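You operate a simulated robot arm through the tools that you are given. There is no shell and no other tool.

Carry out the task below with a simulated robot arm. There is one attempt and no reset: what you move stays moved.

## Task
Test the three small batteries and put the one under 12 V in the returns tray.
Fine: probe on each test point, then back in its rest on the cart.

It is judged by the outcome, as a careful person would: the job done as asked, and still so three seconds after it is handed in. It fails if anything else is knocked over, pushed out of place, dropped, spilled or broken.

## Robot
A 6-joint arm with a fingered hand, fixed in place. Base frame: the origin is at the foot of the arm, x ahead of it, y to its left, z up. Lengths are in m, angles in degrees, forces in N, time in s.
With the tool pointing down near the work surface it reaches from about 0.34 to 0.76 m from the base axis. Its first joint turns from -166.0 to 166.0 degrees. Payload 4 kg.
Tool frame: the origin (TCP) lies between the finger pads and is the grasp point; the fingertips stand 0.026 m ahead of it; z points along the fingers, y is the line along which they close. The gripper opens to 0.148 m. The gripper's body begins 0.073 m behind the TCP. The gripper is a hand of 3 fingers: y runs from the thumb to the fingers, the wrist lies at [0, 0, -0.239] in the tool frame, and closing takes about 1.5 s.
Orientation is that of the tool frame in the base frame, as a unit quaternion [x, y, z, w]. With the fingers straight down and closing along the base's y, the tool's x points along the base's -x, its y along +y and its z along -z.

## Interface
- The arm moves only by the tool apply_moves. Its argument "rows" is a list of rows, each an object (a shift or turn left out is 0, a gripper value left out holds the last) with "translation": the shift along the tool's x, y, z in m, a list of three; "angular": the turn, a rotation vector about the tool's x, y, z in degrees, a list of three. In form: [{"translation": [dx, dy, dz], "angular": [rx, ry, rz]}, ...]. A call has 1 to 20 rows; each row shifts and turns the commanded pose from where the row before left it, along the tool's axes as they then stand. "jaw" is the gripper command, from -1 (fully open) to 1 (shut), values between in proportion, set as the call begins (left out, the last holds). Each row takes 0.2 s and may step no farther than 0.05 m and 8.6 degrees from the row before; otherwise, or with a gripper value out of range, the whole call is refused. A pose out of reach is approached as far as the arm can. The call stops where the force on the tool passes 40 N (or 10 N more than at its start, if that is more) or the arm is blocked; 0.2 s more then pass. Each finger travels about 0.153 m/s and halts on what it meets, pressing with about 29 N; the grip force reading is that of the motor and also rises with nothing between the fingers. The clock runs only during rows and for 0.2 s after the last one: add rows that do not move to give the fingers time. It gives the time, the measured TCP pose, the force on the tool (base axes), the opening and the grip force at its end, in the units of the frame above (readings bear some noise), with the torque about the TCP (base axes, N m) and any sound that the robot's microphone picked up.
- Cameras (640 x 400 px; columns grow to the right, rows downward): "scene" is fixed at [0.3895, 0.6604, 1.4778]; the picture's right is [-0.81, 0.59, 0.00], its down [0.52, 0.71, -0.47] and it looks along [-0.28, -0.38, -0.88] (base axes); focal length 268 px, centre (320, 200). "wrist" rides on the gripper at [0.068, -0.039, -0.09] in the tool frame; the picture's right is [0.50, 0.87, 0.00], its down [-0.66, 0.38, -0.65] and it looks along [-0.57, 0.33, 0.76] (tool axes); focal length 222 px, centre (320, 200). There is no depth. A picture from a camera that has moved, and an enlarged one, comes with that camera's place and axes in the base frame and with its lens. The place of the scene camera against the robot may be out by one fixed shift of up to 0.025 m in any direction.
- grab_frame(camera): a new picture of that camera. The clock stands still meanwhile.
- lift_body(by): slides the trunk up (or, below 0, down) by that many m; the arm rides with it, the base frame stays. It gives what a move gives, with no picture.
- set_fingers(finger1, finger2, thumb_bend): sets how far each is bent, from 0 (flat) to 1 (curled in); at 0.3 the hand is open as for a grip, at 0.7 the pads meet at the TCP. One left out holds its place. A second passes; each finger stops where it meets its share of the squeeze, and holds until it gets a number again. A gripper value or a shape takes the hand back. It gives what a move gives, with no picture; readings hold the bend of each and the force on the fingers (four entries, about 0 where the hand has none), thumb and palm.
- preshape(shape): the hand has 3 fingers and takes this shape, open, in about a second: jaw (thumb against the fingers, like two jaws); tri (thumb and two fingers); tip (a fingertip pinch); poke (one finger out to press); point (the index stretched); flat (the hand flat); cup (the hand cupped); fist (a fist). The gripper value then closes the fingers along that shape, each until it touches; the sizes above hold for jaw. It gives what a move gives, with no picture.
- enlarge(camera, box): a new picture of the part [left, top, right, bottom] of that camera's present view, enlarged. The clock stands still meanwhile.
- finish_job(): hands the job in; it is judged then, once.

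Places have to be worked out from the pictures, the camera data and where the tool is seen. Open the gripper and draw the arm clear of the work before you hand the job in, unless the task says otherwise.

The tools are called after "Emit:" by a JSON object that holds its "name" and its "arguments". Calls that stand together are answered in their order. apply_moves: Moves the arm, as the interface text tells. Its arguments: {"type":"object","properties":{"rows":{"type":"array"},"jaw":{"type":"number"}},"required":["rows"]} The other tools are called the same way: lift_body (by) slides the trunk up or down; preshape (shape) gives the hand a shape; set_fingers (finger1, finger2, thumb_bend) moves the fingers one by one; grab_frame (camera) takes a picture; enlarge (camera, box) takes an enlarged picture of a part of a camera's view; finish_job () hands the job in.

At the start:

```text
time_s: 0.0
eef_pos: [0.1452, 0.3787, 1.1413]
orientation: [0.0, 1.0, 0.0, 0.001]
wrist_force: [-0.8, 0.3, -0.3]
ft_torque: [0.01, 0.01, 0.02]
gripper_width: 0.1477
grasp_force: 0.0
shape: jaw
bend: [0.3, 0.3, 0.3]
finger forces: [0.0, 0.0, 0.1, 0.1, 0.0, 0.0]
trunk travel left (down, up): [-0.475, 0.115]
```

scene: 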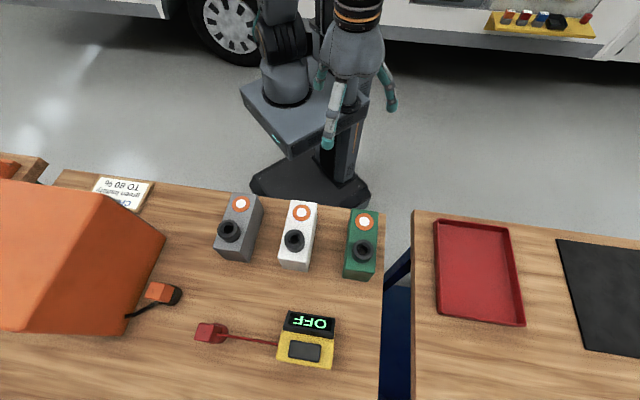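
wrist: 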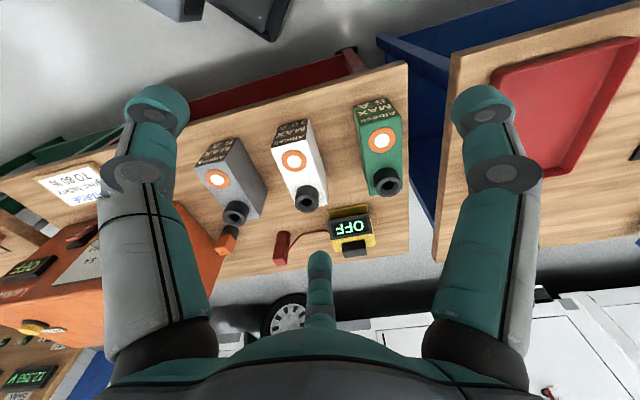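

I'll first take a close look at the scene before moving anything: the batteries, meter, probe and tray.

Emit:
{"name": "enlarge", "arguments": {"camera": "scene", "box": [180, 180, 400, 380]}}

Emit:
{"name": "enlarge", "arguments": {"camera": "wrist", "box": [180, 80, 420, 290]}}

Emit:
{"name": "enlarge", "arguments": {"camera": "scene", "box": [0, 150, 220, 350]}}

Emit:
{"name": "enlarge", "arguments": {"camera": "scene", "box": [380, 180, 640, 380]}}

```text
2.00 times, centred on (290, 280) of scene
camera zoom: at [0.3895, 0.6604, 1.4778], right [-0.81, 0.59, 0.0], down [0.52, 0.71, -0.47], along [-0.28, -0.38, -0.88], focal length 535 px, centre (380, 40)
```

zoom: 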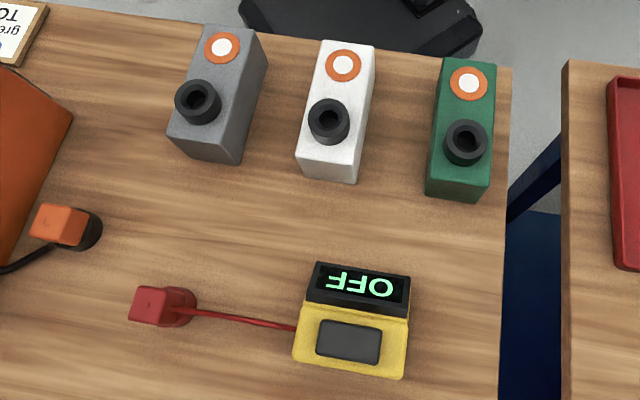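

```text
1.90 times, centred on (300, 185) of wrist
camera zoom: at [0.0784, 0.3384, 1.2317], right [-0.5, 0.87, 0.0], down [0.66, 0.38, 0.65], along [0.57, 0.33, -0.76], focal length 423 px, centre (358, 229)
```

zoom: 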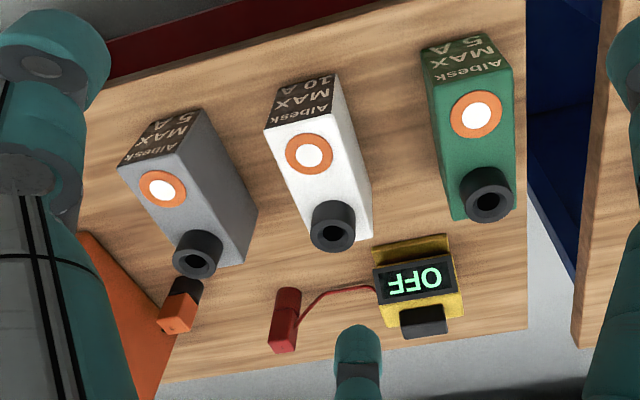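

```text
2.00 times, centred on (110, 250) of scene
camera zoom: at [0.3895, 0.6604, 1.4778], right [-0.81, 0.59, 0.0], down [0.52, 0.71, -0.47], along [-0.28, -0.38, -0.88], focal length 535 px, centre (740, 100)
```

zoom: 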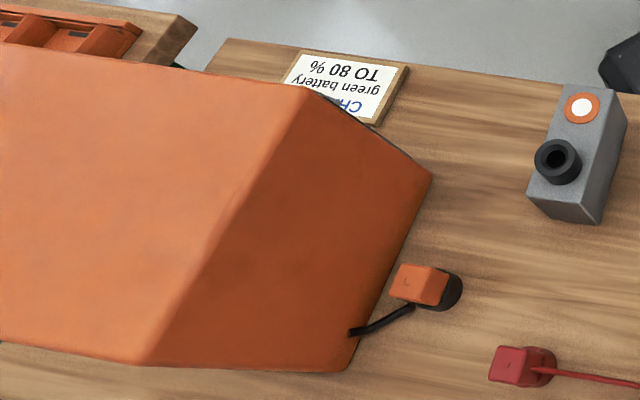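

```text
2.00 times, centred on (510, 280) of scene
camera zoom: at [0.3895, 0.6604, 1.4778], right [-0.81, 0.59, 0.0], down [0.52, 0.71, -0.47], along [-0.28, -0.38, -0.88], focal length 535 px, centre (-60, 40)
```

zoom: 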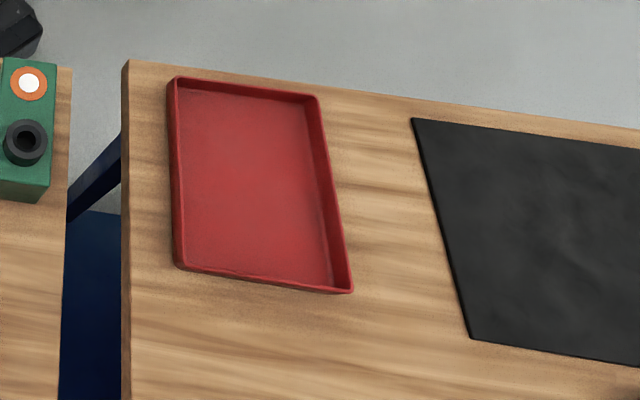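

The wrist view shows three batteries (grey, white, green) with test points, a yellow meter reading OFF and a red probe in a rest. I'll zoom in on the edges of both views for labels and trays before moving.

Emit:
{"name": "enlarge", "arguments": {"camera": "wrist", "box": [0, 160, 200, 400]}}

Emit:
{"name": "enlarge", "arguments": {"camera": "wrist", "box": [440, 0, 640, 200]}}

Emit:
{"name": "enlarge", "arguments": {"camera": "scene", "box": [470, 0, 640, 100]}}

Emit:
{"name": "enlarge", "arguments": {"camera": "scene", "box": [180, 300, 350, 400]}}

Emit:
{"name": "enlarge", "arguments": {"camera": "wrist", "box": [250, 190, 400, 280]}}

```text
1.67 times, centred on (100, 280) of wrist
camera zoom: at [0.0784, 0.3384, 1.2317], right [-0.5, 0.87, 0.0], down [0.66, 0.38, 0.65], along [0.57, 0.33, -0.76], focal length 370 px, centre (687, 67)
```

zoom: 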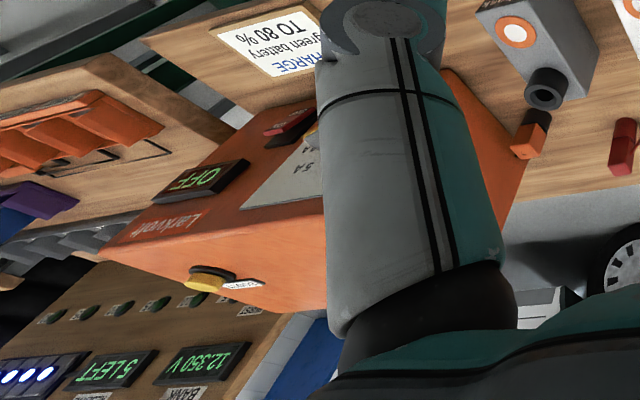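

```text
2.00 times, centred on (540, 100) of wrist
camera zoom: at [0.0784, 0.3384, 1.2317], right [-0.5, 0.87, 0.0], down [0.66, 0.38, 0.65], along [0.57, 0.33, -0.76], focal length 444 px, centre (-120, 400)
```

zoom: 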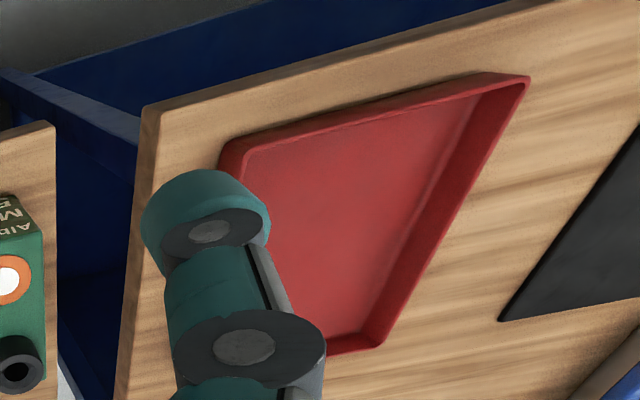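

```text
3.76 times, centred on (555, 50) of scene
camera zoom: at [0.3895, 0.6604, 1.4778], right [-0.81, 0.59, 0.0], down [0.52, 0.71, -0.47], along [-0.28, -0.38, -0.88], focal length 1007 px, centre (-565, 765)
```

zoom: 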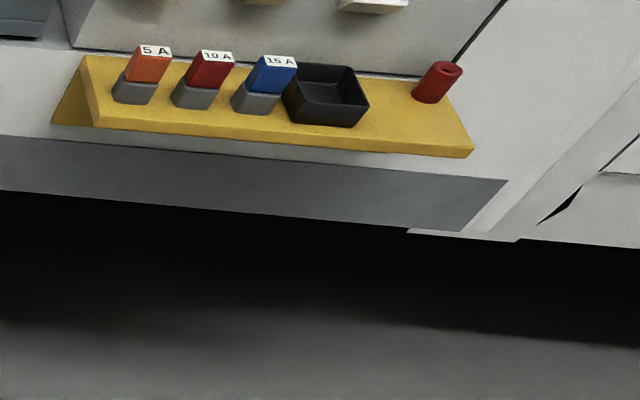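

```text
3.76 times, centred on (265, 350) of scene
camera zoom: at [0.3895, 0.6604, 1.4778], right [-0.81, 0.59, 0.0], down [0.52, 0.71, -0.47], along [-0.28, -0.38, -0.88], focal length 1007 px, centre (527, -365)
```

zoom: 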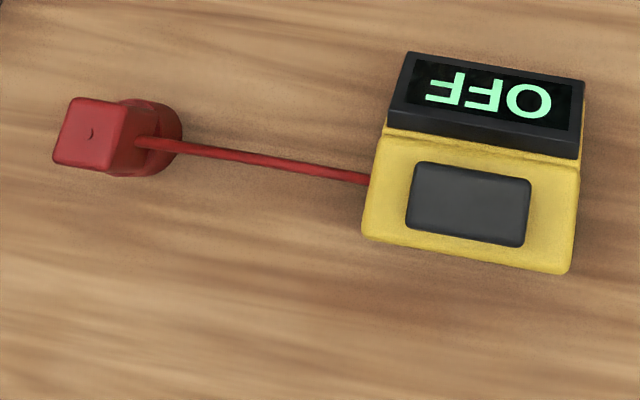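

```text
4.27 times, centred on (325, 235) of wrist
camera zoom: at [0.0784, 0.3384, 1.2317], right [-0.5, 0.87, 0.0], down [0.66, 0.38, 0.65], along [0.57, 0.33, -0.76], focal length 948 px, centre (299, 51)
```

zoom: 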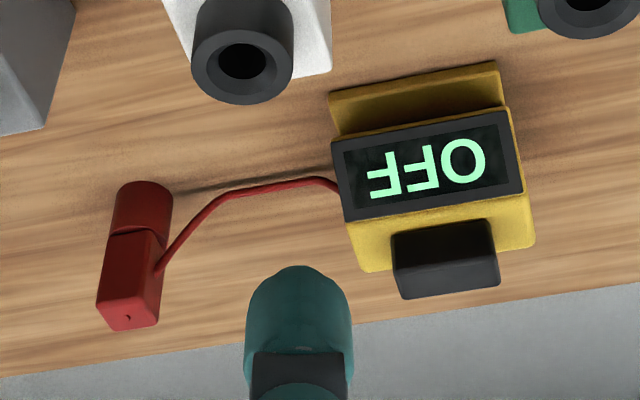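

Scene geometry so far: tabletop about z 0.83, battery tops about 0.91, probe near (0.55, 0.49) in a small round rest, meter near (0.41, 0.62), and red tray on the second cart. I'll move at a safe height toward the probe for a better look, turning the hand so it closes along the radial direction, clear of the cable.

Emit:
{"name": "apply_moves", "arguments": {"rows": [{"translation": [-0.04, 0, 0], "angular": [0, 0, 7.5]}, {"translation": [-0.04, 0, 0], "angular": [0, 0, 7.5]}, {"translation": [-0.04, 0, 0], "angular": [0, 0, 7.5]}, {"translation": [-0.03, 0.02, 0], "angular": [0, 0, 7.5]}, {"translation": [0, 0.03, 0], "angular": [0, 0, 7.5]}, {"translation": [0, 0.03, 0], "angular": [0, 0, 7.5]}]}}

Emit:
{"name": "grab_frame", "arguments": {"camera": "wrist"}}

Emit:
{"name": "grab_frame", "arguments": {"camera": "scene"}}

```text
time_s: 1.4
eef_pos: [0.3322, 0.421, 1.1405]
orientation: [0.383, 0.924, 0.0, -0.001]
wrist_force: [-0.4, 0.0, 0.3]
ft_torque: [0.01, -0.02, 0.0]
gripper_width: 0.1477
grasp_force: 0.0
shape: jaw
bend: [0.3, 0.3, 0.3]
finger forces: [0.0, 0.0, 0.0, 0.0, 0.1, 0.0]
trunk travel left (down, up): [-0.475, 0.115]
```

```text
taken
camera wrist: at [0.2572, 0.4392, 1.2303], right [0.26, 0.97, 0.0], down [0.73, -0.2, 0.65], along [0.63, -0.17, -0.76], focal length 222 px, centre (320, 200)
```

wrist: 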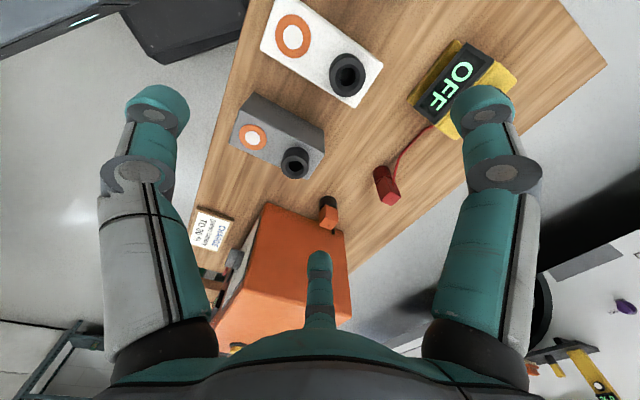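

```text
taken
```

scene: 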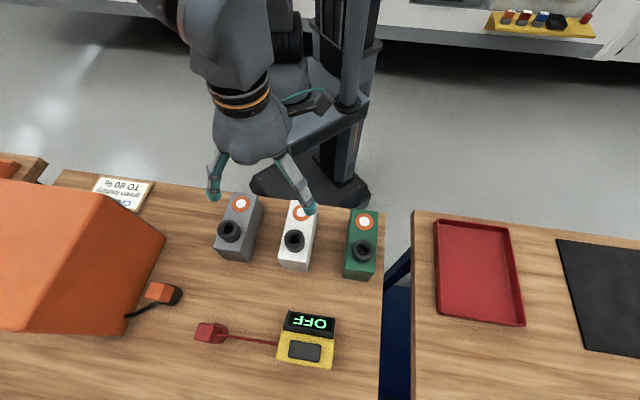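

The hand turned as planned and the table layout is clear. Before grasping anything I'll close the fingers partway in free air to see how these three digits actually move.

Emit:
{"name": "apply_moves", "arguments": {"rows": [{}, {}, {}, {}, {}, {}], "jaw": 0.5}}

Emit:
{"name": "grab_frame", "arguments": {"camera": "wrist"}}

Emit:
{"name": "enlarge", "arguments": {"camera": "scene", "box": [160, 60, 360, 230]}}

```text
time_s: 2.8
eef_pos: [0.3303, 0.4187, 1.1394]
orientation: [0.383, 0.924, 0.0, 0.0]
wrist_force: [0.6, 0.7, -0.3]
ft_torque: [-0.01, -0.01, -0.02]
gripper_width: 0.0373
grasp_force: 0.1
shape: jaw
bend: [0.76, 0.76, 0.7]
finger forces: [0.1, 0.1, 0.0, 0.1, 0.0, 0.0]
trunk travel left (down, up): [-0.475, 0.115]
```

```text
taken
camera wrist: at [0.2568, 0.4387, 1.2304], right [0.26, 0.97, 0.0], down [0.73, -0.2, 0.65], along [0.63, -0.17, -0.76], focal length 222 px, centre (320, 200)
```

wrist: 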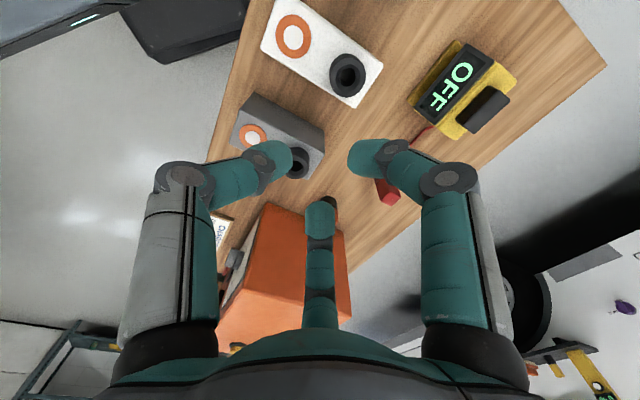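

```text
2.35 times, centred on (260, 145) of scene
camera zoom: at [0.3895, 0.6604, 1.4778], right [-0.81, 0.59, 0.0], down [0.52, 0.71, -0.47], along [-0.28, -0.38, -0.88], focal length 629 px, centre (461, 329)
```

zoom: 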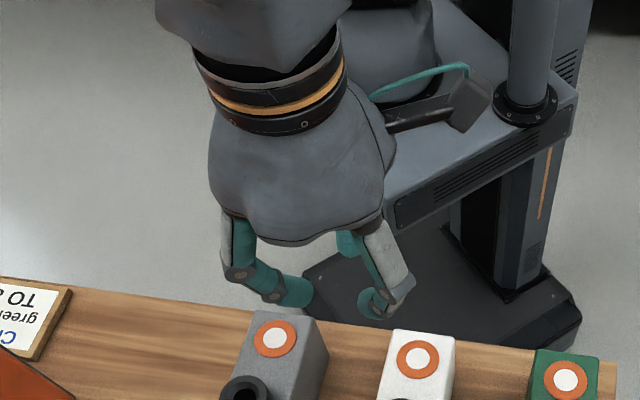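

The three digits close radially toward the TCP (120° apart), and two wrist views triangulate well: test points are at white (0.272, 0.400, 0.90), grey (0.379, 0.295, 0.90) and green (0.169, 0.506, 0.90), with the probe top near (0.557, 0.496, 0.905). I'll reopen and move above and near the probe for a close look.

Emit:
{"name": "apply_moves", "arguments": {"rows": [{"translation": [-0.0159, 0.0336, 0.015]}, {"translation": [-0.0159, 0.0336, 0.015]}, {"translation": [-0.0159, 0.0336, 0.015]}, {"translation": [-0.0159, 0.0336, 0.015]}, {}, {}, {}], "jaw": -1}}

Emit:
{"name": "grab_frame", "arguments": {"camera": "wrist"}}

Emit:
{"name": "grab_frame", "arguments": {"camera": "scene"}}

```text
time_s: 4.4
eef_pos: [0.4704, 0.4705, 1.0798]
orientation: [0.382, 0.924, 0.0, -0.001]
wrist_force: [-0.5, -0.1, -0.1]
ft_torque: [0.02, -0.03, -0.01]
gripper_width: 0.1479
grasp_force: 0.1
shape: jaw
bend: [0.3, 0.3, 0.3]
finger forces: [0.1, 0.1, 0.1, 0.0, 0.1, 0.0]
trunk travel left (down, up): [-0.475, 0.115]
```

```text
taken
camera wrist: at [0.3962, 0.4906, 1.1703], right [0.26, 0.97, 0.0], down [0.73, -0.2, 0.65], along [0.63, -0.17, -0.76], focal length 222 px, centre (320, 200)
```

wrist: 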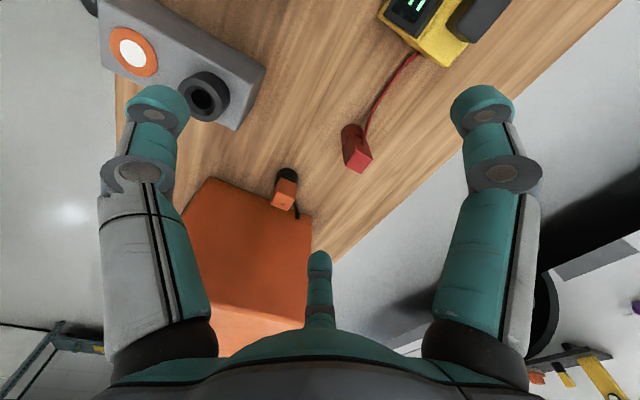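

```text
taken
```

scene: 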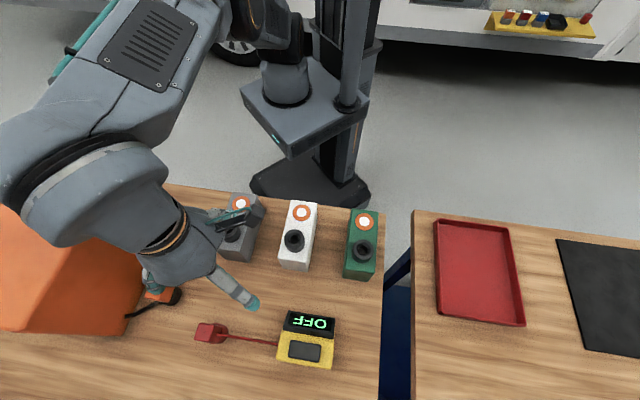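

Now I can see the probe and rest from nearby. I'll enlarge it, and the meter and charger edge, to pin down the grasp geometry.

Emit:
{"name": "enlarge", "arguments": {"camera": "wrist", "box": [250, 60, 450, 220]}}

Emit:
{"name": "enlarge", "arguments": {"camera": "wrist", "box": [360, 0, 540, 80]}}

Emit:
{"name": "enlarge", "arguments": {"camera": "scene", "box": [120, 260, 280, 370]}}

```text
2.50 times, centred on (350, 140) of wrist
camera zoom: at [0.3962, 0.4906, 1.1703], right [0.26, 0.97, 0.0], down [0.73, -0.2, 0.65], along [0.63, -0.17, -0.76], focal length 555 px, centre (245, 350)
```

zoom: 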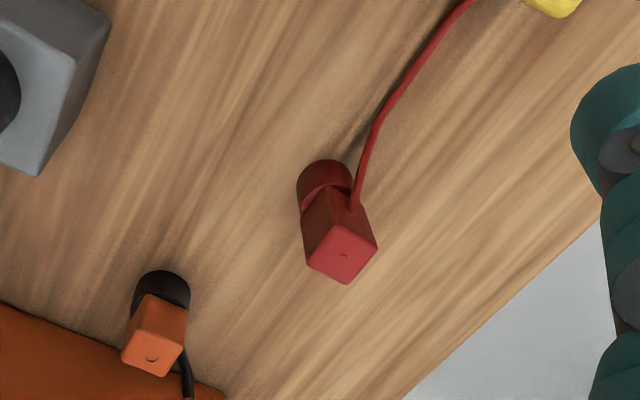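

```text
3.56 times, centred on (450, 40) of wrist
camera zoom: at [0.3962, 0.4906, 1.1703], right [0.26, 0.97, 0.0], down [0.73, -0.2, 0.65], along [0.63, -0.17, -0.76], focal length 790 px, centre (-142, 769)
```

zoom: 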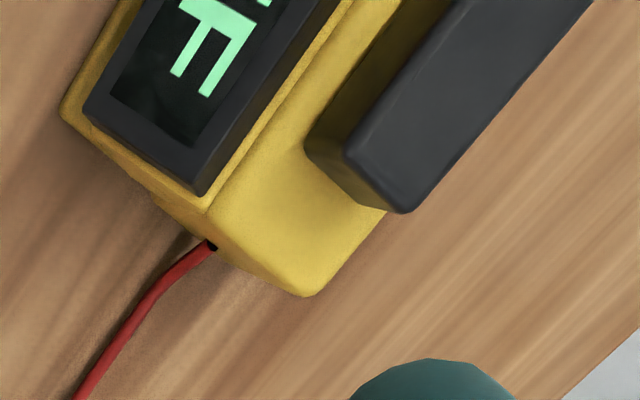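

```text
3.64 times, centred on (200, 315) of scene
camera zoom: at [0.3895, 0.6604, 1.4778], right [-0.81, 0.59, 0.0], down [0.52, 0.71, -0.47], along [-0.28, -0.38, -0.88], focal length 973 px, centre (756, -218)
```

zoom: 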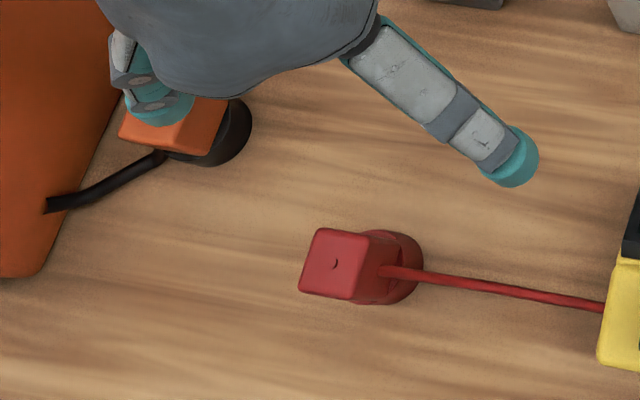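

The probe block is ~3 cm square, its faces at 45°/135°, with its top at (0.567, 0.500, 0.90), its cable leaving the side facing the meter, and the rest rim about z 0.84. Best grasp is thumb opposite the cable, so I'll turn the hand -90° and look at the meter's black block from nearer.

Emit:
{"name": "apply_moves", "arguments": {"rows": [{"translation": [0.0377, -0.0141, 0]}, {"translation": [0.0377, -0.0141, 0]}, {"translation": [0.0377, -0.0141, 0]}, {"angular": [0, 0, -7.5]}, {"angular": [0, 0, -7.5]}, {"angular": [0, 0, -7.5]}, {"angular": [0, 0, -7.5]}, {"angular": [0, 0, -7.5]}, {"angular": [0, 0, -7.5]}, {"angular": [0, 0, -7.5]}, {"angular": [0, 0, -7.5]}, {"angular": [0, 0, -7.5]}, {"angular": [0, 0, -7.5]}, {"angular": [0, 0, -7.5]}, {"angular": [0, 0, -7.5]}, {}]}}

Emit:
{"name": "grab_frame", "arguments": {"camera": "wrist"}}

Emit:
{"name": "grab_frame", "arguments": {"camera": "scene"}}

```text
time_s: 7.8
eef_pos: [0.3619, 0.5209, 1.0807]
orientation: [-0.383, 0.924, 0.0, -0.001]
wrist_force: [-0.2, 0.5, -0.7]
ft_torque: [-0.01, -0.02, 0.01]
gripper_width: 0.148
grasp_force: 0.0
shape: jaw
bend: [0.3, 0.3, 0.3]
finger forces: [0.0, 0.0, 0.0, 0.0, 0.0, 0.0]
trunk travel left (down, up): [-0.475, 0.115]
```

```text
taken
camera wrist: at [0.3428, 0.4437, 1.1717], right [-0.97, 0.26, 0.0], down [0.19, 0.73, 0.65], along [0.17, 0.63, -0.76], focal length 222 px, centre (320, 200)
```

wrist: 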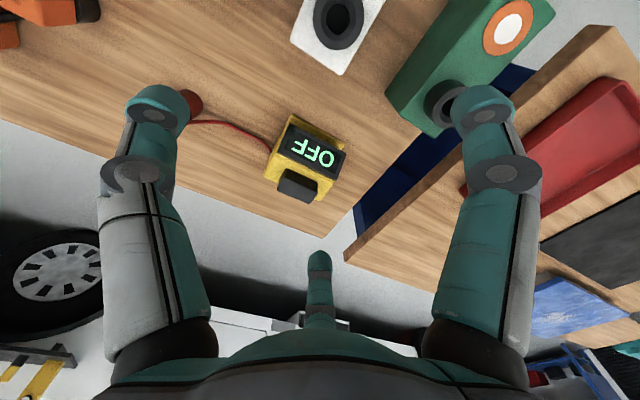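

```text
taken
```

scene: 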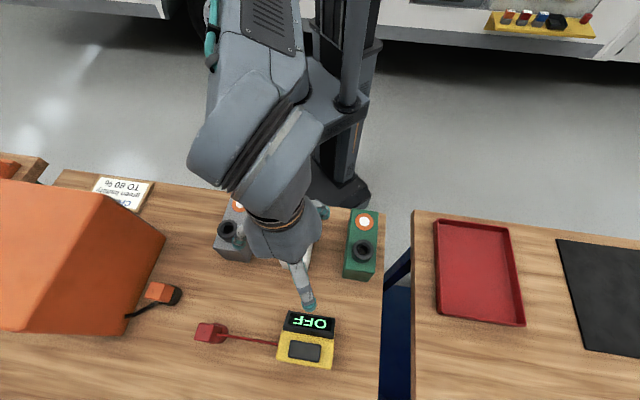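

Good view of the meter from the robot's side. I'll enlarge the meter and the rest of this view to judge whether the black block is a button.

Emit:
{"name": "enlarge", "arguments": {"camera": "wrist", "box": [240, 100, 370, 215]}}

Emit:
{"name": "enlarge", "arguments": {"camera": "wrist", "box": [280, 0, 480, 140]}}

Emit:
{"name": "enlarge", "arguments": {"camera": "wrist", "box": [440, 60, 640, 260]}}

```text
3.48 times, centred on (305, 158) of wrist
camera zoom: at [0.3428, 0.4437, 1.1717], right [-0.97, 0.26, 0.0], down [0.19, 0.73, 0.65], along [0.17, 0.63, -0.76], focal length 773 px, centre (372, 348)
```

zoom: 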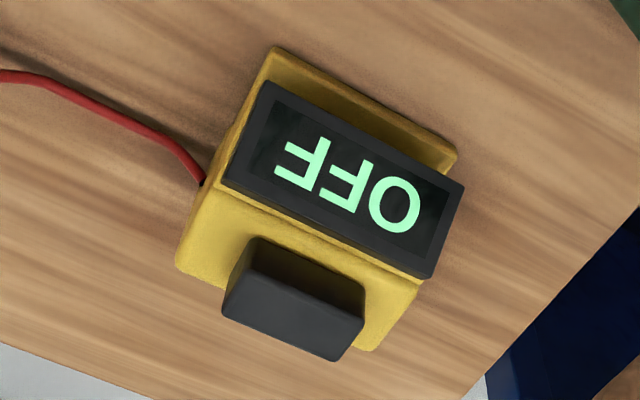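

```text
2.86 times, centred on (380, 70) of wrist
camera zoom: at [0.3428, 0.4437, 1.1717], right [-0.97, 0.26, 0.0], down [0.19, 0.73, 0.65], along [0.17, 0.63, -0.76], focal length 635 px, centre (149, 571)
```

zoom: 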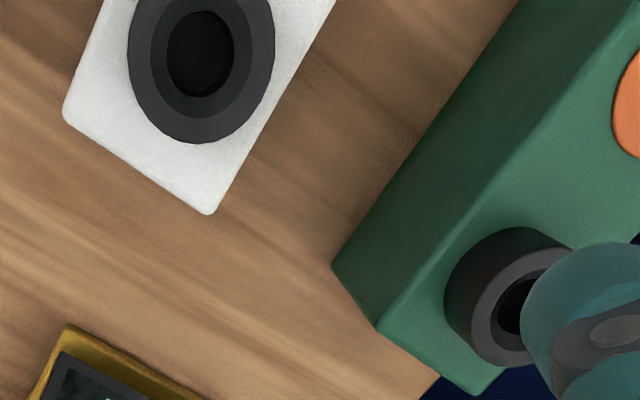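

```text
2.00 times, centred on (540, 160) of wrist
camera zoom: at [0.3428, 0.4437, 1.1717], right [-0.97, 0.26, 0.0], down [0.19, 0.73, 0.65], along [0.17, 0.63, -0.76], focal length 444 px, centre (-120, 280)
```

zoom: 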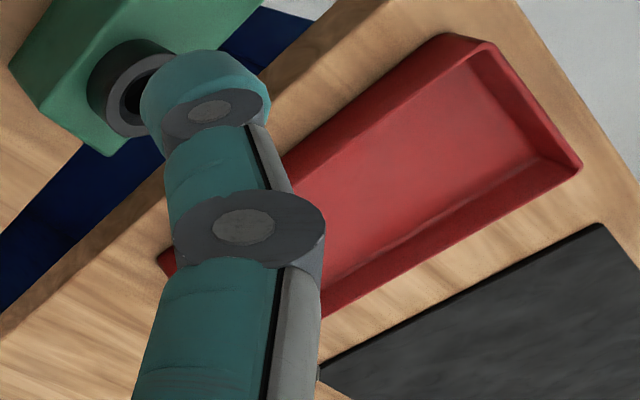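

The black block is a raised push button on the meter (its top triangulates to about (0.436, 0.644, 0.90)), and the meter is OFF, so it should be switched on first. I'll try the "poke" hand shape in free air to see which finger extends.

Emit:
{"name": "preshape", "arguments": {"shape": "poke"}}

Emit:
{"name": "grab_frame", "arguments": {"camera": "wrist"}}

Emit:
{"name": "enlarge", "arguments": {"camera": "scene", "box": [200, 180, 400, 370]}}

```text
time_s: 8.7
eef_pos: [0.3609, 0.5197, 1.0809]
orientation: [-0.383, 0.924, 0.0, 0.0]
wrist_force: [0.0, 0.2, -0.4]
ft_torque: [0.0, 0.01, 0.02]
gripper_width: 0.0001
grasp_force: 0.1
shape: poke
bend: [1.0, 1.0, 0.4]
finger forces: [0.0, 0.0, 0.1, 0.0, 0.1, 0.0]
trunk travel left (down, up): [-0.475, 0.115]
```

```text
taken
camera wrist: at [0.3426, 0.4437, 1.1717], right [-0.97, 0.26, 0.0], down [0.2, 0.73, 0.65], along [0.17, 0.63, -0.76], focal length 222 px, centre (320, 200)
```

wrist: 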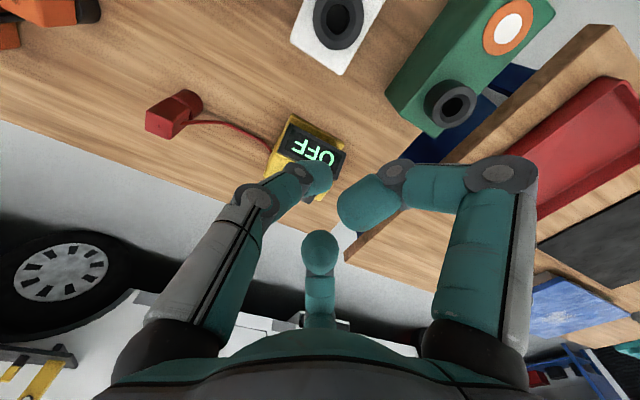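

```text
2.11 times, centred on (300, 275) of scene
camera zoom: at [0.3895, 0.6604, 1.4778], right [-0.81, 0.59, 0.0], down [0.52, 0.71, -0.47], along [-0.28, -0.38, -0.88], focal length 563 px, centre (362, 42)
```

zoom: 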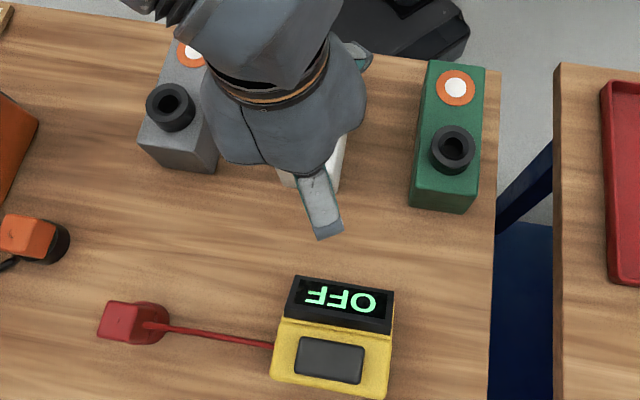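

In "poke" one digit stays out with its tip close to the tool axis while the others curl away. I'll enlarge to locate that fingertip relative to the TCP.

Emit:
{"name": "enlarge", "arguments": {"camera": "wrist", "box": [230, 130, 410, 250]}}

Emit:
{"name": "enlarge", "arguments": {"camera": "scene", "box": [250, 190, 330, 250]}}

```text
3.33 times, centred on (320, 190) of wrist
camera zoom: at [0.3426, 0.4437, 1.1717], right [-0.97, 0.26, 0.0], down [0.2, 0.73, 0.65], along [0.17, 0.63, -0.76], focal length 740 px, centre (320, 233)
```

zoom: 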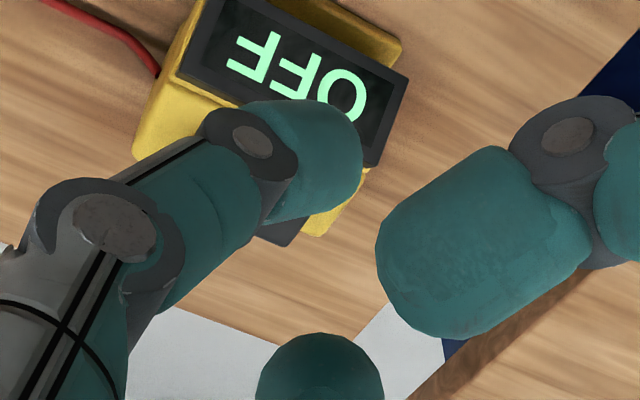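

```text
6.67 times, centred on (290, 220) of scene
camera zoom: at [0.3895, 0.6604, 1.4778], right [-0.81, 0.59, 0.0], down [0.52, 0.71, -0.47], along [-0.28, -0.38, -0.88], focal length 1783 px, centre (520, 67)
```

zoom: 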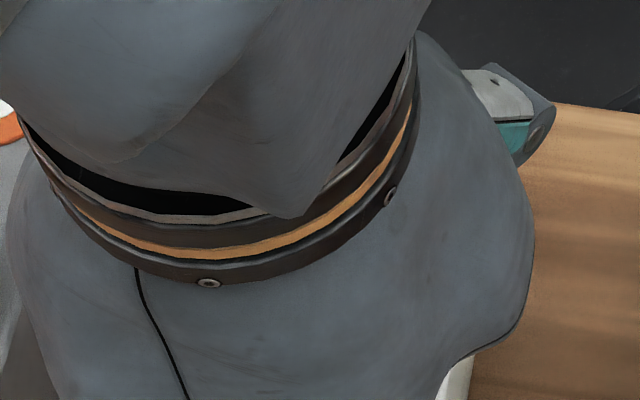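

The poke fingertip sits on the tool axis about 27 mm ahead of the TCP. I'll move to hover over the button at a safe height and tilt the tool 10° outward so this far point stays within reach, then check.

Emit:
{"name": "apply_moves", "arguments": {"rows": [{"translation": [-0.034, 0.0074, 0.02]}, {"translation": [-0.034, 0.0074, 0.02]}, {"translation": [-0.034, 0.0074, 0.02]}, {"translation": [-0.034, 0.0074, 0.02]}, {"angular": [-0.95, -4.9, 0]}, {"angular": [-0.95, -4.9, 0]}, {}]}}

Emit:
{"name": "grab_frame", "arguments": {"camera": "wrist"}}

Emit:
{"name": "grab_frame", "arguments": {"camera": "scene"}}

```text
time_s: 10.3
eef_pos: [0.3958, 0.5932, 1.0005]
orientation: [-0.38, 0.921, 0.048, 0.072]
wrist_force: [-0.3, 0.7, 0.3]
ft_torque: [0.03, 0.01, 0.01]
gripper_width: 0.0
grasp_force: 0.0
shape: poke
bend: [1.0, 1.0, 0.4]
finger forces: [0.1, 0.0, 0.0, 0.1, 0.0, 0.0]
out of reach, approached as far as the arm can: row 3, 4
trunk travel left (down, up): [-0.475, 0.115]
```

```text
taken
camera wrist: at [0.3681, 0.504, 1.0764], right [-0.96, 0.26, -0.06], down [0.13, 0.63, 0.77], along [0.24, 0.73, -0.64], focal length 222 px, centre (320, 200)
```

wrist: 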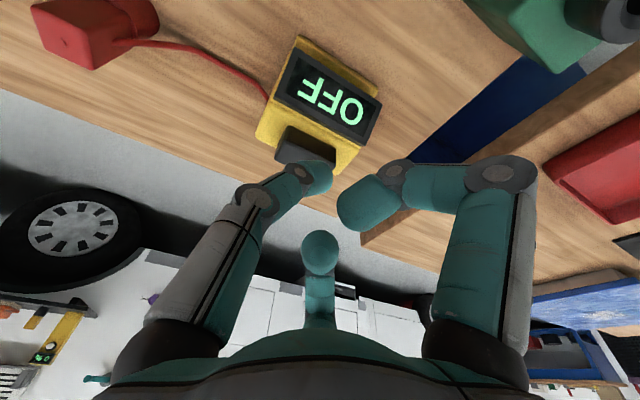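

```text
taken
```

scene: 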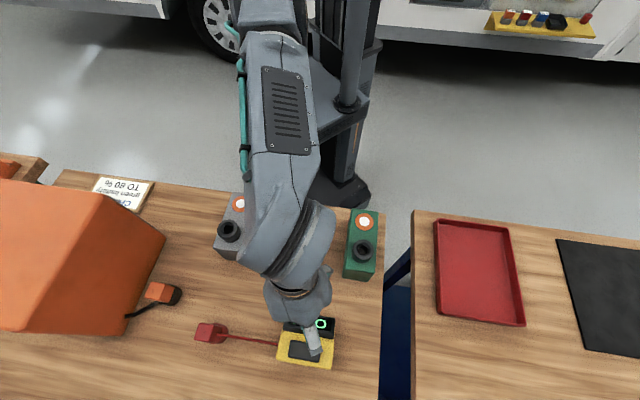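

Reach ran out at radius 0.71 with the trunk this high. I'll pull back and up by 0.2 m, then lower the trunk 0.2 m so that the arm is better placed for the table's far side.

Emit:
{"name": "apply_moves", "arguments": {"rows": [{"translation": [0.0141, -0.0029, -0.0431]}, {"translation": [0.0141, -0.0029, -0.0431]}, {"translation": [0.0141, -0.0029, -0.0431]}, {"translation": [0.0141, -0.0029, -0.0431]}, {"translation": [0.0141, -0.0029, -0.0431]}, {}]}}

Emit:
{"name": "lift_body", "arguments": {"by": -0.15}}

Emit:
{"name": "grab_frame", "arguments": {"camera": "scene"}}

```text
time_s: 11.7
eef_pos: [0.3322, 0.5019, 1.2018]
orientation: [-0.382, 0.92, 0.048, 0.073]
wrist_force: [0.7, 0.0, 0.7]
ft_torque: [0.02, 0.02, 0.0]
gripper_width: 0.0
grasp_force: 0.0
shape: poke
bend: [1.0, 1.0, 0.4]
finger forces: [0.0, 0.0, 0.1, 0.0, 0.0, 0.0]
trunk travel left (down, up): [-0.475, 0.115]
```

```text
time_s: 13.4
eef_pos: [0.3321, 0.5022, 1.0508]
orientation: [-0.382, 0.92, 0.048, 0.073]
wrist_force: [0.0, -0.5, 0.5]
ft_torque: [0.01, 0.02, 0.01]
gripper_width: 0.0
grasp_force: 0.1
shape: poke
bend: [1.0, 1.0, 0.4]
finger forces: [0.0, 0.0, 0.0, 0.1, 0.0, 0.0]
trunk travel left (down, up): [-0.325, 0.265]
```

```text
taken
```

scene: 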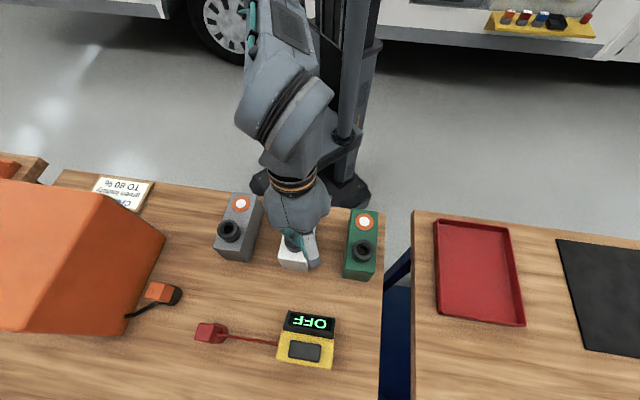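

The trunk is lower and all is clear. Now I'll extend again to hover over the button at TCP (0.436, 0.637, 0.98).

Emit:
{"name": "apply_moves", "arguments": {"rows": [{"translation": [-0.0309, 0.0039, 0.0197]}, {"translation": [-0.0309, 0.0039, 0.0197]}, {"translation": [-0.0309, 0.0039, 0.0197]}, {"translation": [-0.0309, 0.0039, 0.0197]}, {"translation": [-0.0309, 0.0039, 0.0197]}, {}]}}

Emit:
{"name": "grab_frame", "arguments": {"camera": "wrist"}}

Emit:
{"name": "enlarge", "arguments": {"camera": "scene", "box": [220, 240, 400, 390]}}

```text
time_s: 14.8
eef_pos: [0.3849, 0.5925, 0.9724]
orientation: [-0.381, 0.92, 0.048, 0.073]
wrist_force: [0.1, 0.3, -0.4]
ft_torque: [0.0, 0.01, 0.02]
gripper_width: 0.0
grasp_force: 0.0
shape: poke
bend: [1.0, 1.0, 0.4]
finger forces: [0.0, 0.0, 0.1, 0.0, 0.1, 0.1]
out of reach, approached as far as the arm can: row 3, 4, 5
trunk travel left (down, up): [-0.325, 0.265]
```

```text
taken
camera wrist: at [0.3582, 0.5038, 1.0488], right [-0.96, 0.26, -0.06], down [0.13, 0.63, 0.77], along [0.24, 0.73, -0.64], focal length 222 px, centre (320, 200)
```

wrist: 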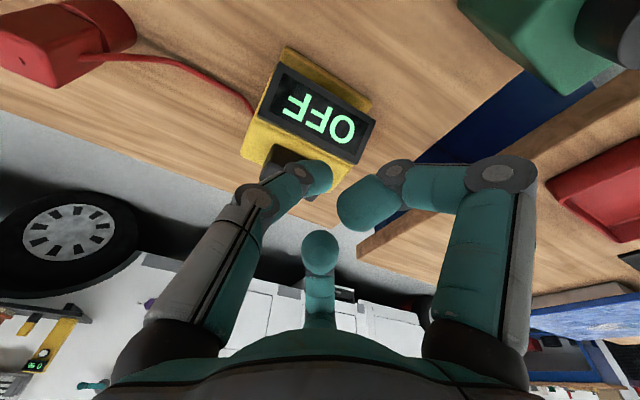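

```text
2.67 times, centred on (310, 315) of scene
camera zoom: at [0.3895, 0.6604, 1.4778], right [-0.81, 0.59, 0.0], down [0.52, 0.71, -0.47], along [-0.28, -0.38, -0.88], focal length 713 px, centre (347, -107)
```

zoom: 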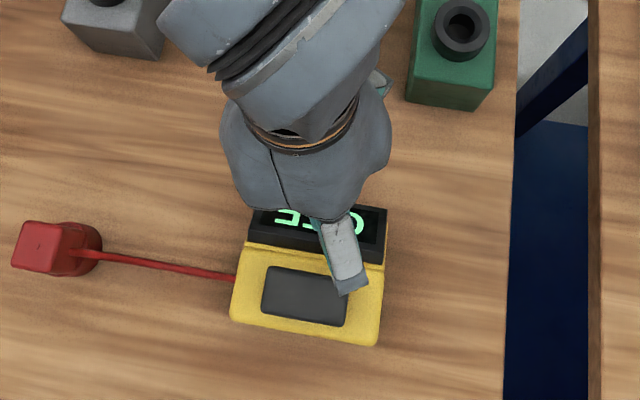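

That went the wrong way: reach shrank, so the shoulder is lower than I assumed (about z 1.0 at the original height). I'll retract, raise the trunk by 0.25 m, come back down with the arm and tilt a further 10°.

Emit:
{"name": "apply_moves", "arguments": {"rows": [{"translation": [0.0348, -0.0071, -0.0062]}, {"translation": [0.0348, -0.0071, -0.0062]}, {"translation": [0.0348, -0.0071, -0.0062]}, {}]}}

Emit:
{"name": "lift_body", "arguments": {"by": 0.25}}

Emit:
{"name": "apply_moves", "arguments": {"rows": [{"translation": [0.0075, -0.0015, 0.0437]}, {"translation": [0.0075, -0.0015, 0.0437]}, {"translation": [0.0075, -0.0015, 0.0437]}, {"translation": [0.0075, -0.0015, 0.0437]}, {"translation": [0.0075, -0.0015, 0.0437]}, {"angular": [-0.95, -4.9, 0]}, {"angular": [-0.95, -4.9, 0]}, {}]}}

```text
time_s: 15.8
eef_pos: [0.3782, 0.5858, 0.9858]
orientation: [-0.382, 0.92, 0.047, 0.07]
wrist_force: [-0.5, 0.6, 0.6]
ft_torque: [-0.01, -0.02, -0.01]
gripper_width: 0.0
grasp_force: 0.1
shape: poke
bend: [1.0, 1.0, 0.4]
finger forces: [0.0, 0.0, 0.0, 0.1, 0.0, 0.0]
out of reach, approached as far as the arm can: row 1, 2, 3
trunk travel left (down, up): [-0.325, 0.265]
```

```text
time_s: 18.4
eef_pos: [0.378, 0.5846, 1.2364]
orientation: [-0.382, 0.92, 0.047, 0.071]
wrist_force: [0.2, 0.0, -0.5]
ft_torque: [0.01, 0.03, -0.01]
gripper_width: 0.0
grasp_force: 0.1
shape: poke
bend: [1.0, 1.0, 0.4]
finger forces: [0.0, 0.0, 0.0, 0.0, 0.0, 0.1]
trunk travel left (down, up): [-0.575, 0.015]
```

```text
time_s: 20.2
eef_pos: [0.4292, 0.6815, 1.0442]
orientation: [-0.377, 0.91, 0.095, 0.144]
wrist_force: [0.0, 0.5, 0.0]
ft_torque: [-0.04, 0.01, 0.0]
gripper_width: 0.0
grasp_force: 0.0
shape: poke
bend: [1.0, 1.0, 0.4]
finger forces: [0.1, 0.1, 0.1, 0.1, 0.1, 0.0]
out of reach, approached as far as the arm can: row 1, 2, 3, 4, 5, 6, 7
trunk travel left (down, up): [-0.575, 0.015]
```

The arm went to full stretch and slid along its reach limit, now TCP (0.429, 0.682, 1.044), well clear above the meter. I'll check whether it settles with an idle row, then pull inward.

Emit:
{"name": "apply_moves", "arguments": {"rows": [{}, {}]}}

Emit:
{"name": "grab_frame", "arguments": {"camera": "scene"}}

```text
time_s: 20.8
eef_pos: [0.4296, 0.6806, 1.045]
orientation: [-0.377, 0.91, 0.095, 0.143]
wrist_force: [0.2, 0.0, -0.3]
ft_torque: [0.03, 0.02, 0.0]
gripper_width: 0.0001
grasp_force: 0.0
shape: poke
bend: [1.0, 1.0, 0.4]
finger forces: [0.0, 0.1, 0.0, 0.0, 0.2, 0.0]
trunk travel left (down, up): [-0.575, 0.015]
```

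```text
taken
```

scene: 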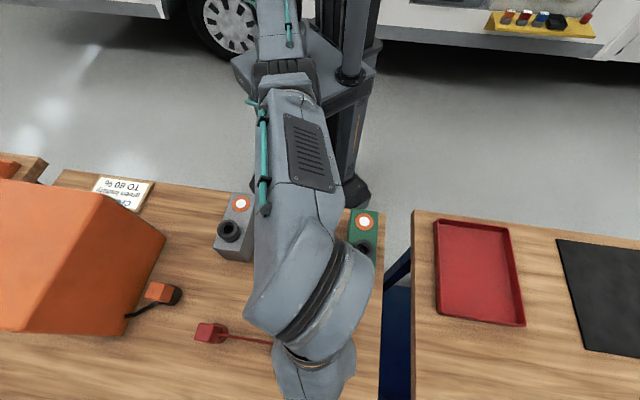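

The pose holds; the commanded pose is clamped to what was reached. I'll pull the hand inward with larger steps to get off the stretched limit.

Emit:
{"name": "apply_moves", "arguments": {"rows": [{"translation": [0.0443, -0.0089, -0.0163]}, {"translation": [0.0443, -0.0089, -0.0163]}, {"translation": [0.0443, -0.0089, -0.0163]}, {}]}}

```text
time_s: 21.8
eef_pos: [0.3489, 0.5582, 1.0437]
orientation: [-0.378, 0.91, 0.096, 0.143]
wrist_force: [-0.3, 0.1, 0.2]
ft_torque: [-0.02, -0.01, 0.0]
gripper_width: 0.0001
grasp_force: 0.0
shape: poke
bend: [1.0, 1.0, 0.4]
finger forces: [0.0, 0.0, 0.0, 0.1, 0.0, 0.0]
trunk travel left (down, up): [-0.575, 0.015]
```

Free of the limit now. I'll approach the hover point 3 cm above the button (tip at about (0.436, 0.644, 0.93)).

Emit:
{"name": "apply_moves", "arguments": {"rows": [{"translation": [-0.0195, -0.0033, 0.0303]}, {"translation": [-0.0195, -0.0033, 0.0303]}, {"translation": [-0.0195, -0.0033, 0.0303]}, {"translation": [-0.0195, -0.0033, 0.0303]}, {}]}}

Emit:
{"name": "grab_frame", "arguments": {"camera": "wrist"}}

Emit:
{"name": "grab_frame", "arguments": {"camera": "scene"}}

```text
time_s: 23.0
eef_pos: [0.4351, 0.6364, 0.955]
orientation: [-0.377, 0.91, 0.095, 0.143]
wrist_force: [-0.4, 1.2, -0.9]
ft_torque: [-0.02, -0.04, -0.01]
gripper_width: 0.0002
grasp_force: 0.1
shape: poke
bend: [1.0, 1.0, 0.4]
finger forces: [0.0, 0.0, 0.0, 0.0, 0.1, 0.0]
trunk travel left (down, up): [-0.575, 0.015]
```

```text
taken
camera wrist: at [0.4012, 0.5376, 1.0149], right [-0.96, 0.27, -0.11], down [0.05, 0.51, 0.86], along [0.29, 0.81, -0.5], focal length 222 px, centre (320, 200)
```

wrist: 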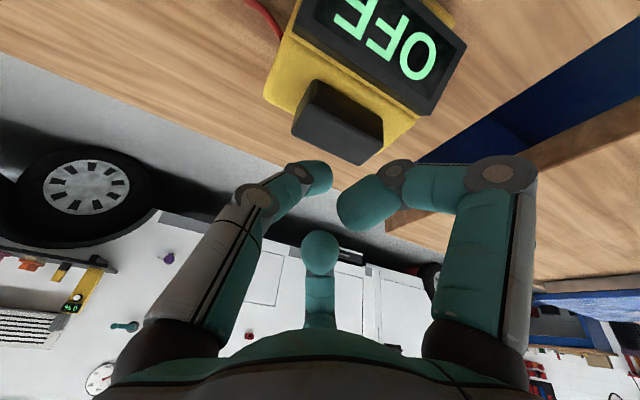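

```text
taken
```

scene: 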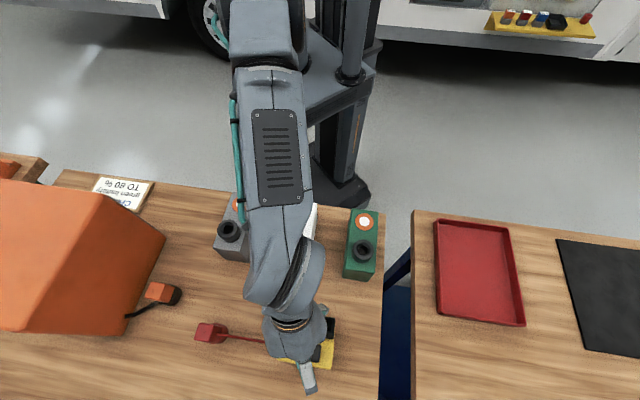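

The tip looks slightly beyond the button. I'll enlarge both views to judge the offset before pressing.

Emit:
{"name": "enlarge", "arguments": {"camera": "wrist", "box": [240, 60, 440, 210]}}

Emit:
{"name": "enlarge", "arguments": {"camera": "scene", "box": [250, 290, 370, 400]}}

```text
2.67 times, centred on (340, 135) of wrist
camera zoom: at [0.4012, 0.5376, 1.0149], right [-0.96, 0.27, -0.11], down [0.05, 0.51, 0.86], along [0.29, 0.81, -0.5], focal length 592 px, centre (267, 373)
```

zoom: 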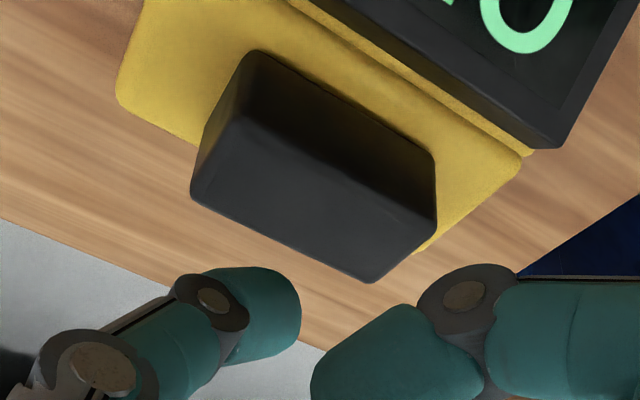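

```text
3.64 times, centred on (310, 345) of scene
camera zoom: at [0.3895, 0.6604, 1.4778], right [-0.81, 0.59, 0.0], down [0.52, 0.71, -0.47], along [-0.28, -0.38, -0.88], focal length 973 px, centre (356, -327)
```

zoom: 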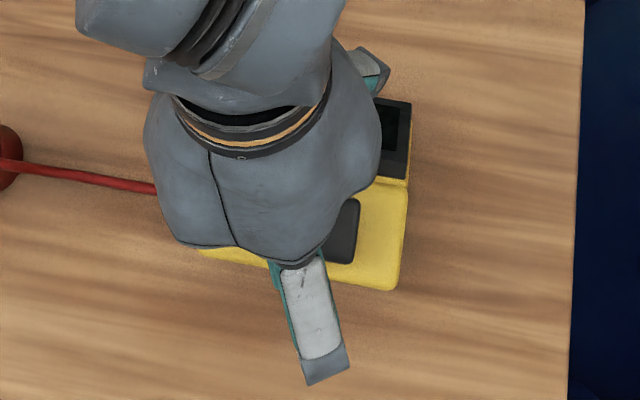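

The tip triangulates to (0.437, 0.646, 0.930), directly above the button top (0.435, 0.643, 0.897). I'll lower straight down 2.8 cm, then press in small steps while watching the force and display.

Emit:
{"name": "apply_moves", "arguments": {"rows": [{"translation": [0.0073, -0.0023, 0.0122]}, {"translation": [0.0046, -0.0009, 0.0132]}, {}]}}

Emit:
{"name": "apply_moves", "arguments": {"rows": [{"translation": [0.001, -0.0002, 0.0028]}, {"translation": [0.001, -0.0002, 0.0028]}]}}

Emit:
{"name": "enlarge", "arguments": {"camera": "wrist", "box": [240, 0, 480, 210]}}

```text
time_s: 23.8
eef_pos: [0.4344, 0.6334, 0.9301]
orientation: [-0.378, 0.909, 0.097, 0.147]
wrist_force: [3.7, 0.8, 20.4]
ft_torque: [0.13, -0.06, -0.02]
gripper_width: 0.0
grasp_force: 0.1
shape: poke
bend: [1.0, 1.0, 0.91]
finger forces: [0.0, 0.0, 0.0, 0.0, 21.2, 0.0]
trunk travel left (down, up): [-0.575, 0.015]
```

```text
time_s: 24.4
eef_pos: [0.435, 0.6347, 0.9298]
orientation: [-0.378, 0.908, 0.099, 0.152]
wrist_force: [0.9, -0.1, 18.5]
ft_torque: [0.14, 0.0, -0.01]
gripper_width: 0.0002
grasp_force: 0.1
shape: poke
bend: [1.0, 1.0, 0.91]
finger forces: [0.0, 0.0, 0.1, 0.0, 18.8, 0.1]
trunk travel left (down, up): [-0.575, 0.015]
stopped in row 2: the force on the tool passed its limit at 42 N (the readings are from after the stop); the commanded pose is now the measured one
```

```text
1.90 times, centred on (360, 105) of wrist
camera zoom: at [0.4016, 0.536, 0.9882], right [-0.95, 0.27, -0.12], down [0.04, 0.5, 0.87], along [0.3, 0.82, -0.49], focal length 423 px, centre (244, 381)
```

zoom: 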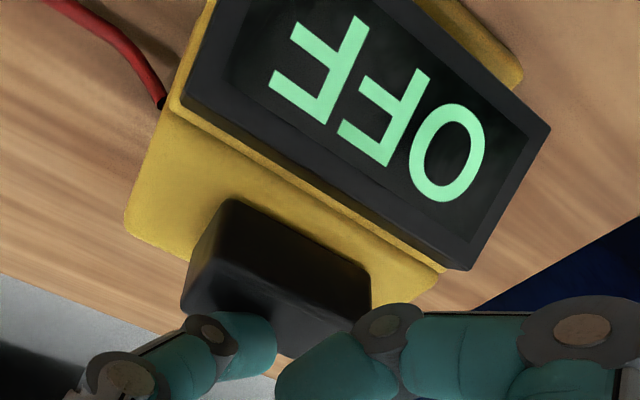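

The tip is pressing on the black block (about 20–40 N felt) but the display still reads OFF. I'll lift off and look whether releasing changes anything.

Emit:
{"name": "apply_moves", "arguments": {"rows": [{"translation": [-0.0046, 0.0009, -0.0132]}, {"translation": [-0.0046, 0.0009, -0.0132]}, {"translation": [-0.0092, 0.0018, -0.0264]}, {}]}}

Emit:
{"name": "grab_frame", "arguments": {"camera": "wrist"}}

Emit:
{"name": "enlarge", "arguments": {"camera": "scene", "box": [180, 260, 400, 400]}}

```text
time_s: 25.4
eef_pos: [0.4361, 0.6339, 0.9817]
orientation: [-0.377, 0.909, 0.097, 0.147]
wrist_force: [-0.3, -0.8, 0.0]
ft_torque: [0.04, -0.01, -0.02]
gripper_width: 0.0002
grasp_force: 0.1
shape: poke
bend: [1.0, 1.0, 0.4]
finger forces: [0.0, 0.0, 0.0, 0.1, 0.1, 0.0]
trunk travel left (down, up): [-0.575, 0.015]
```

```text
taken
camera wrist: at [0.4024, 0.5353, 1.0406], right [-0.95, 0.28, -0.11], down [0.04, 0.51, 0.86], along [0.3, 0.82, -0.5], focal length 222 px, centre (320, 200)
```

wrist: 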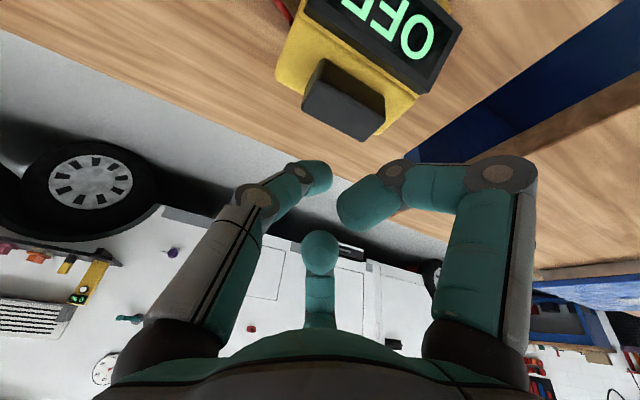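

```text
2.86 times, centred on (290, 330) of scene
camera zoom: at [0.3895, 0.6604, 1.4778], right [-0.81, 0.59, 0.0], down [0.52, 0.71, -0.47], along [-0.28, -0.38, -0.88], focal length 764 px, centre (406, -171)
```

zoom: 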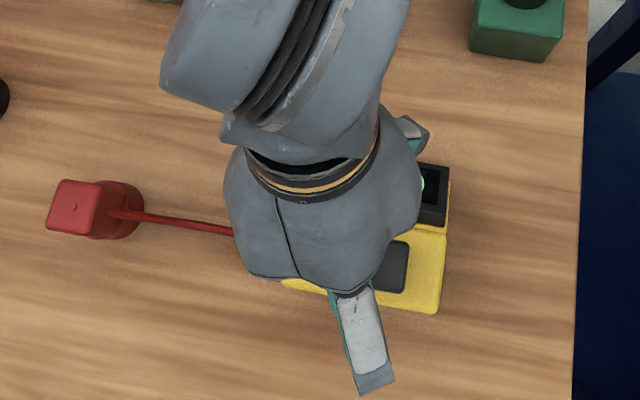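

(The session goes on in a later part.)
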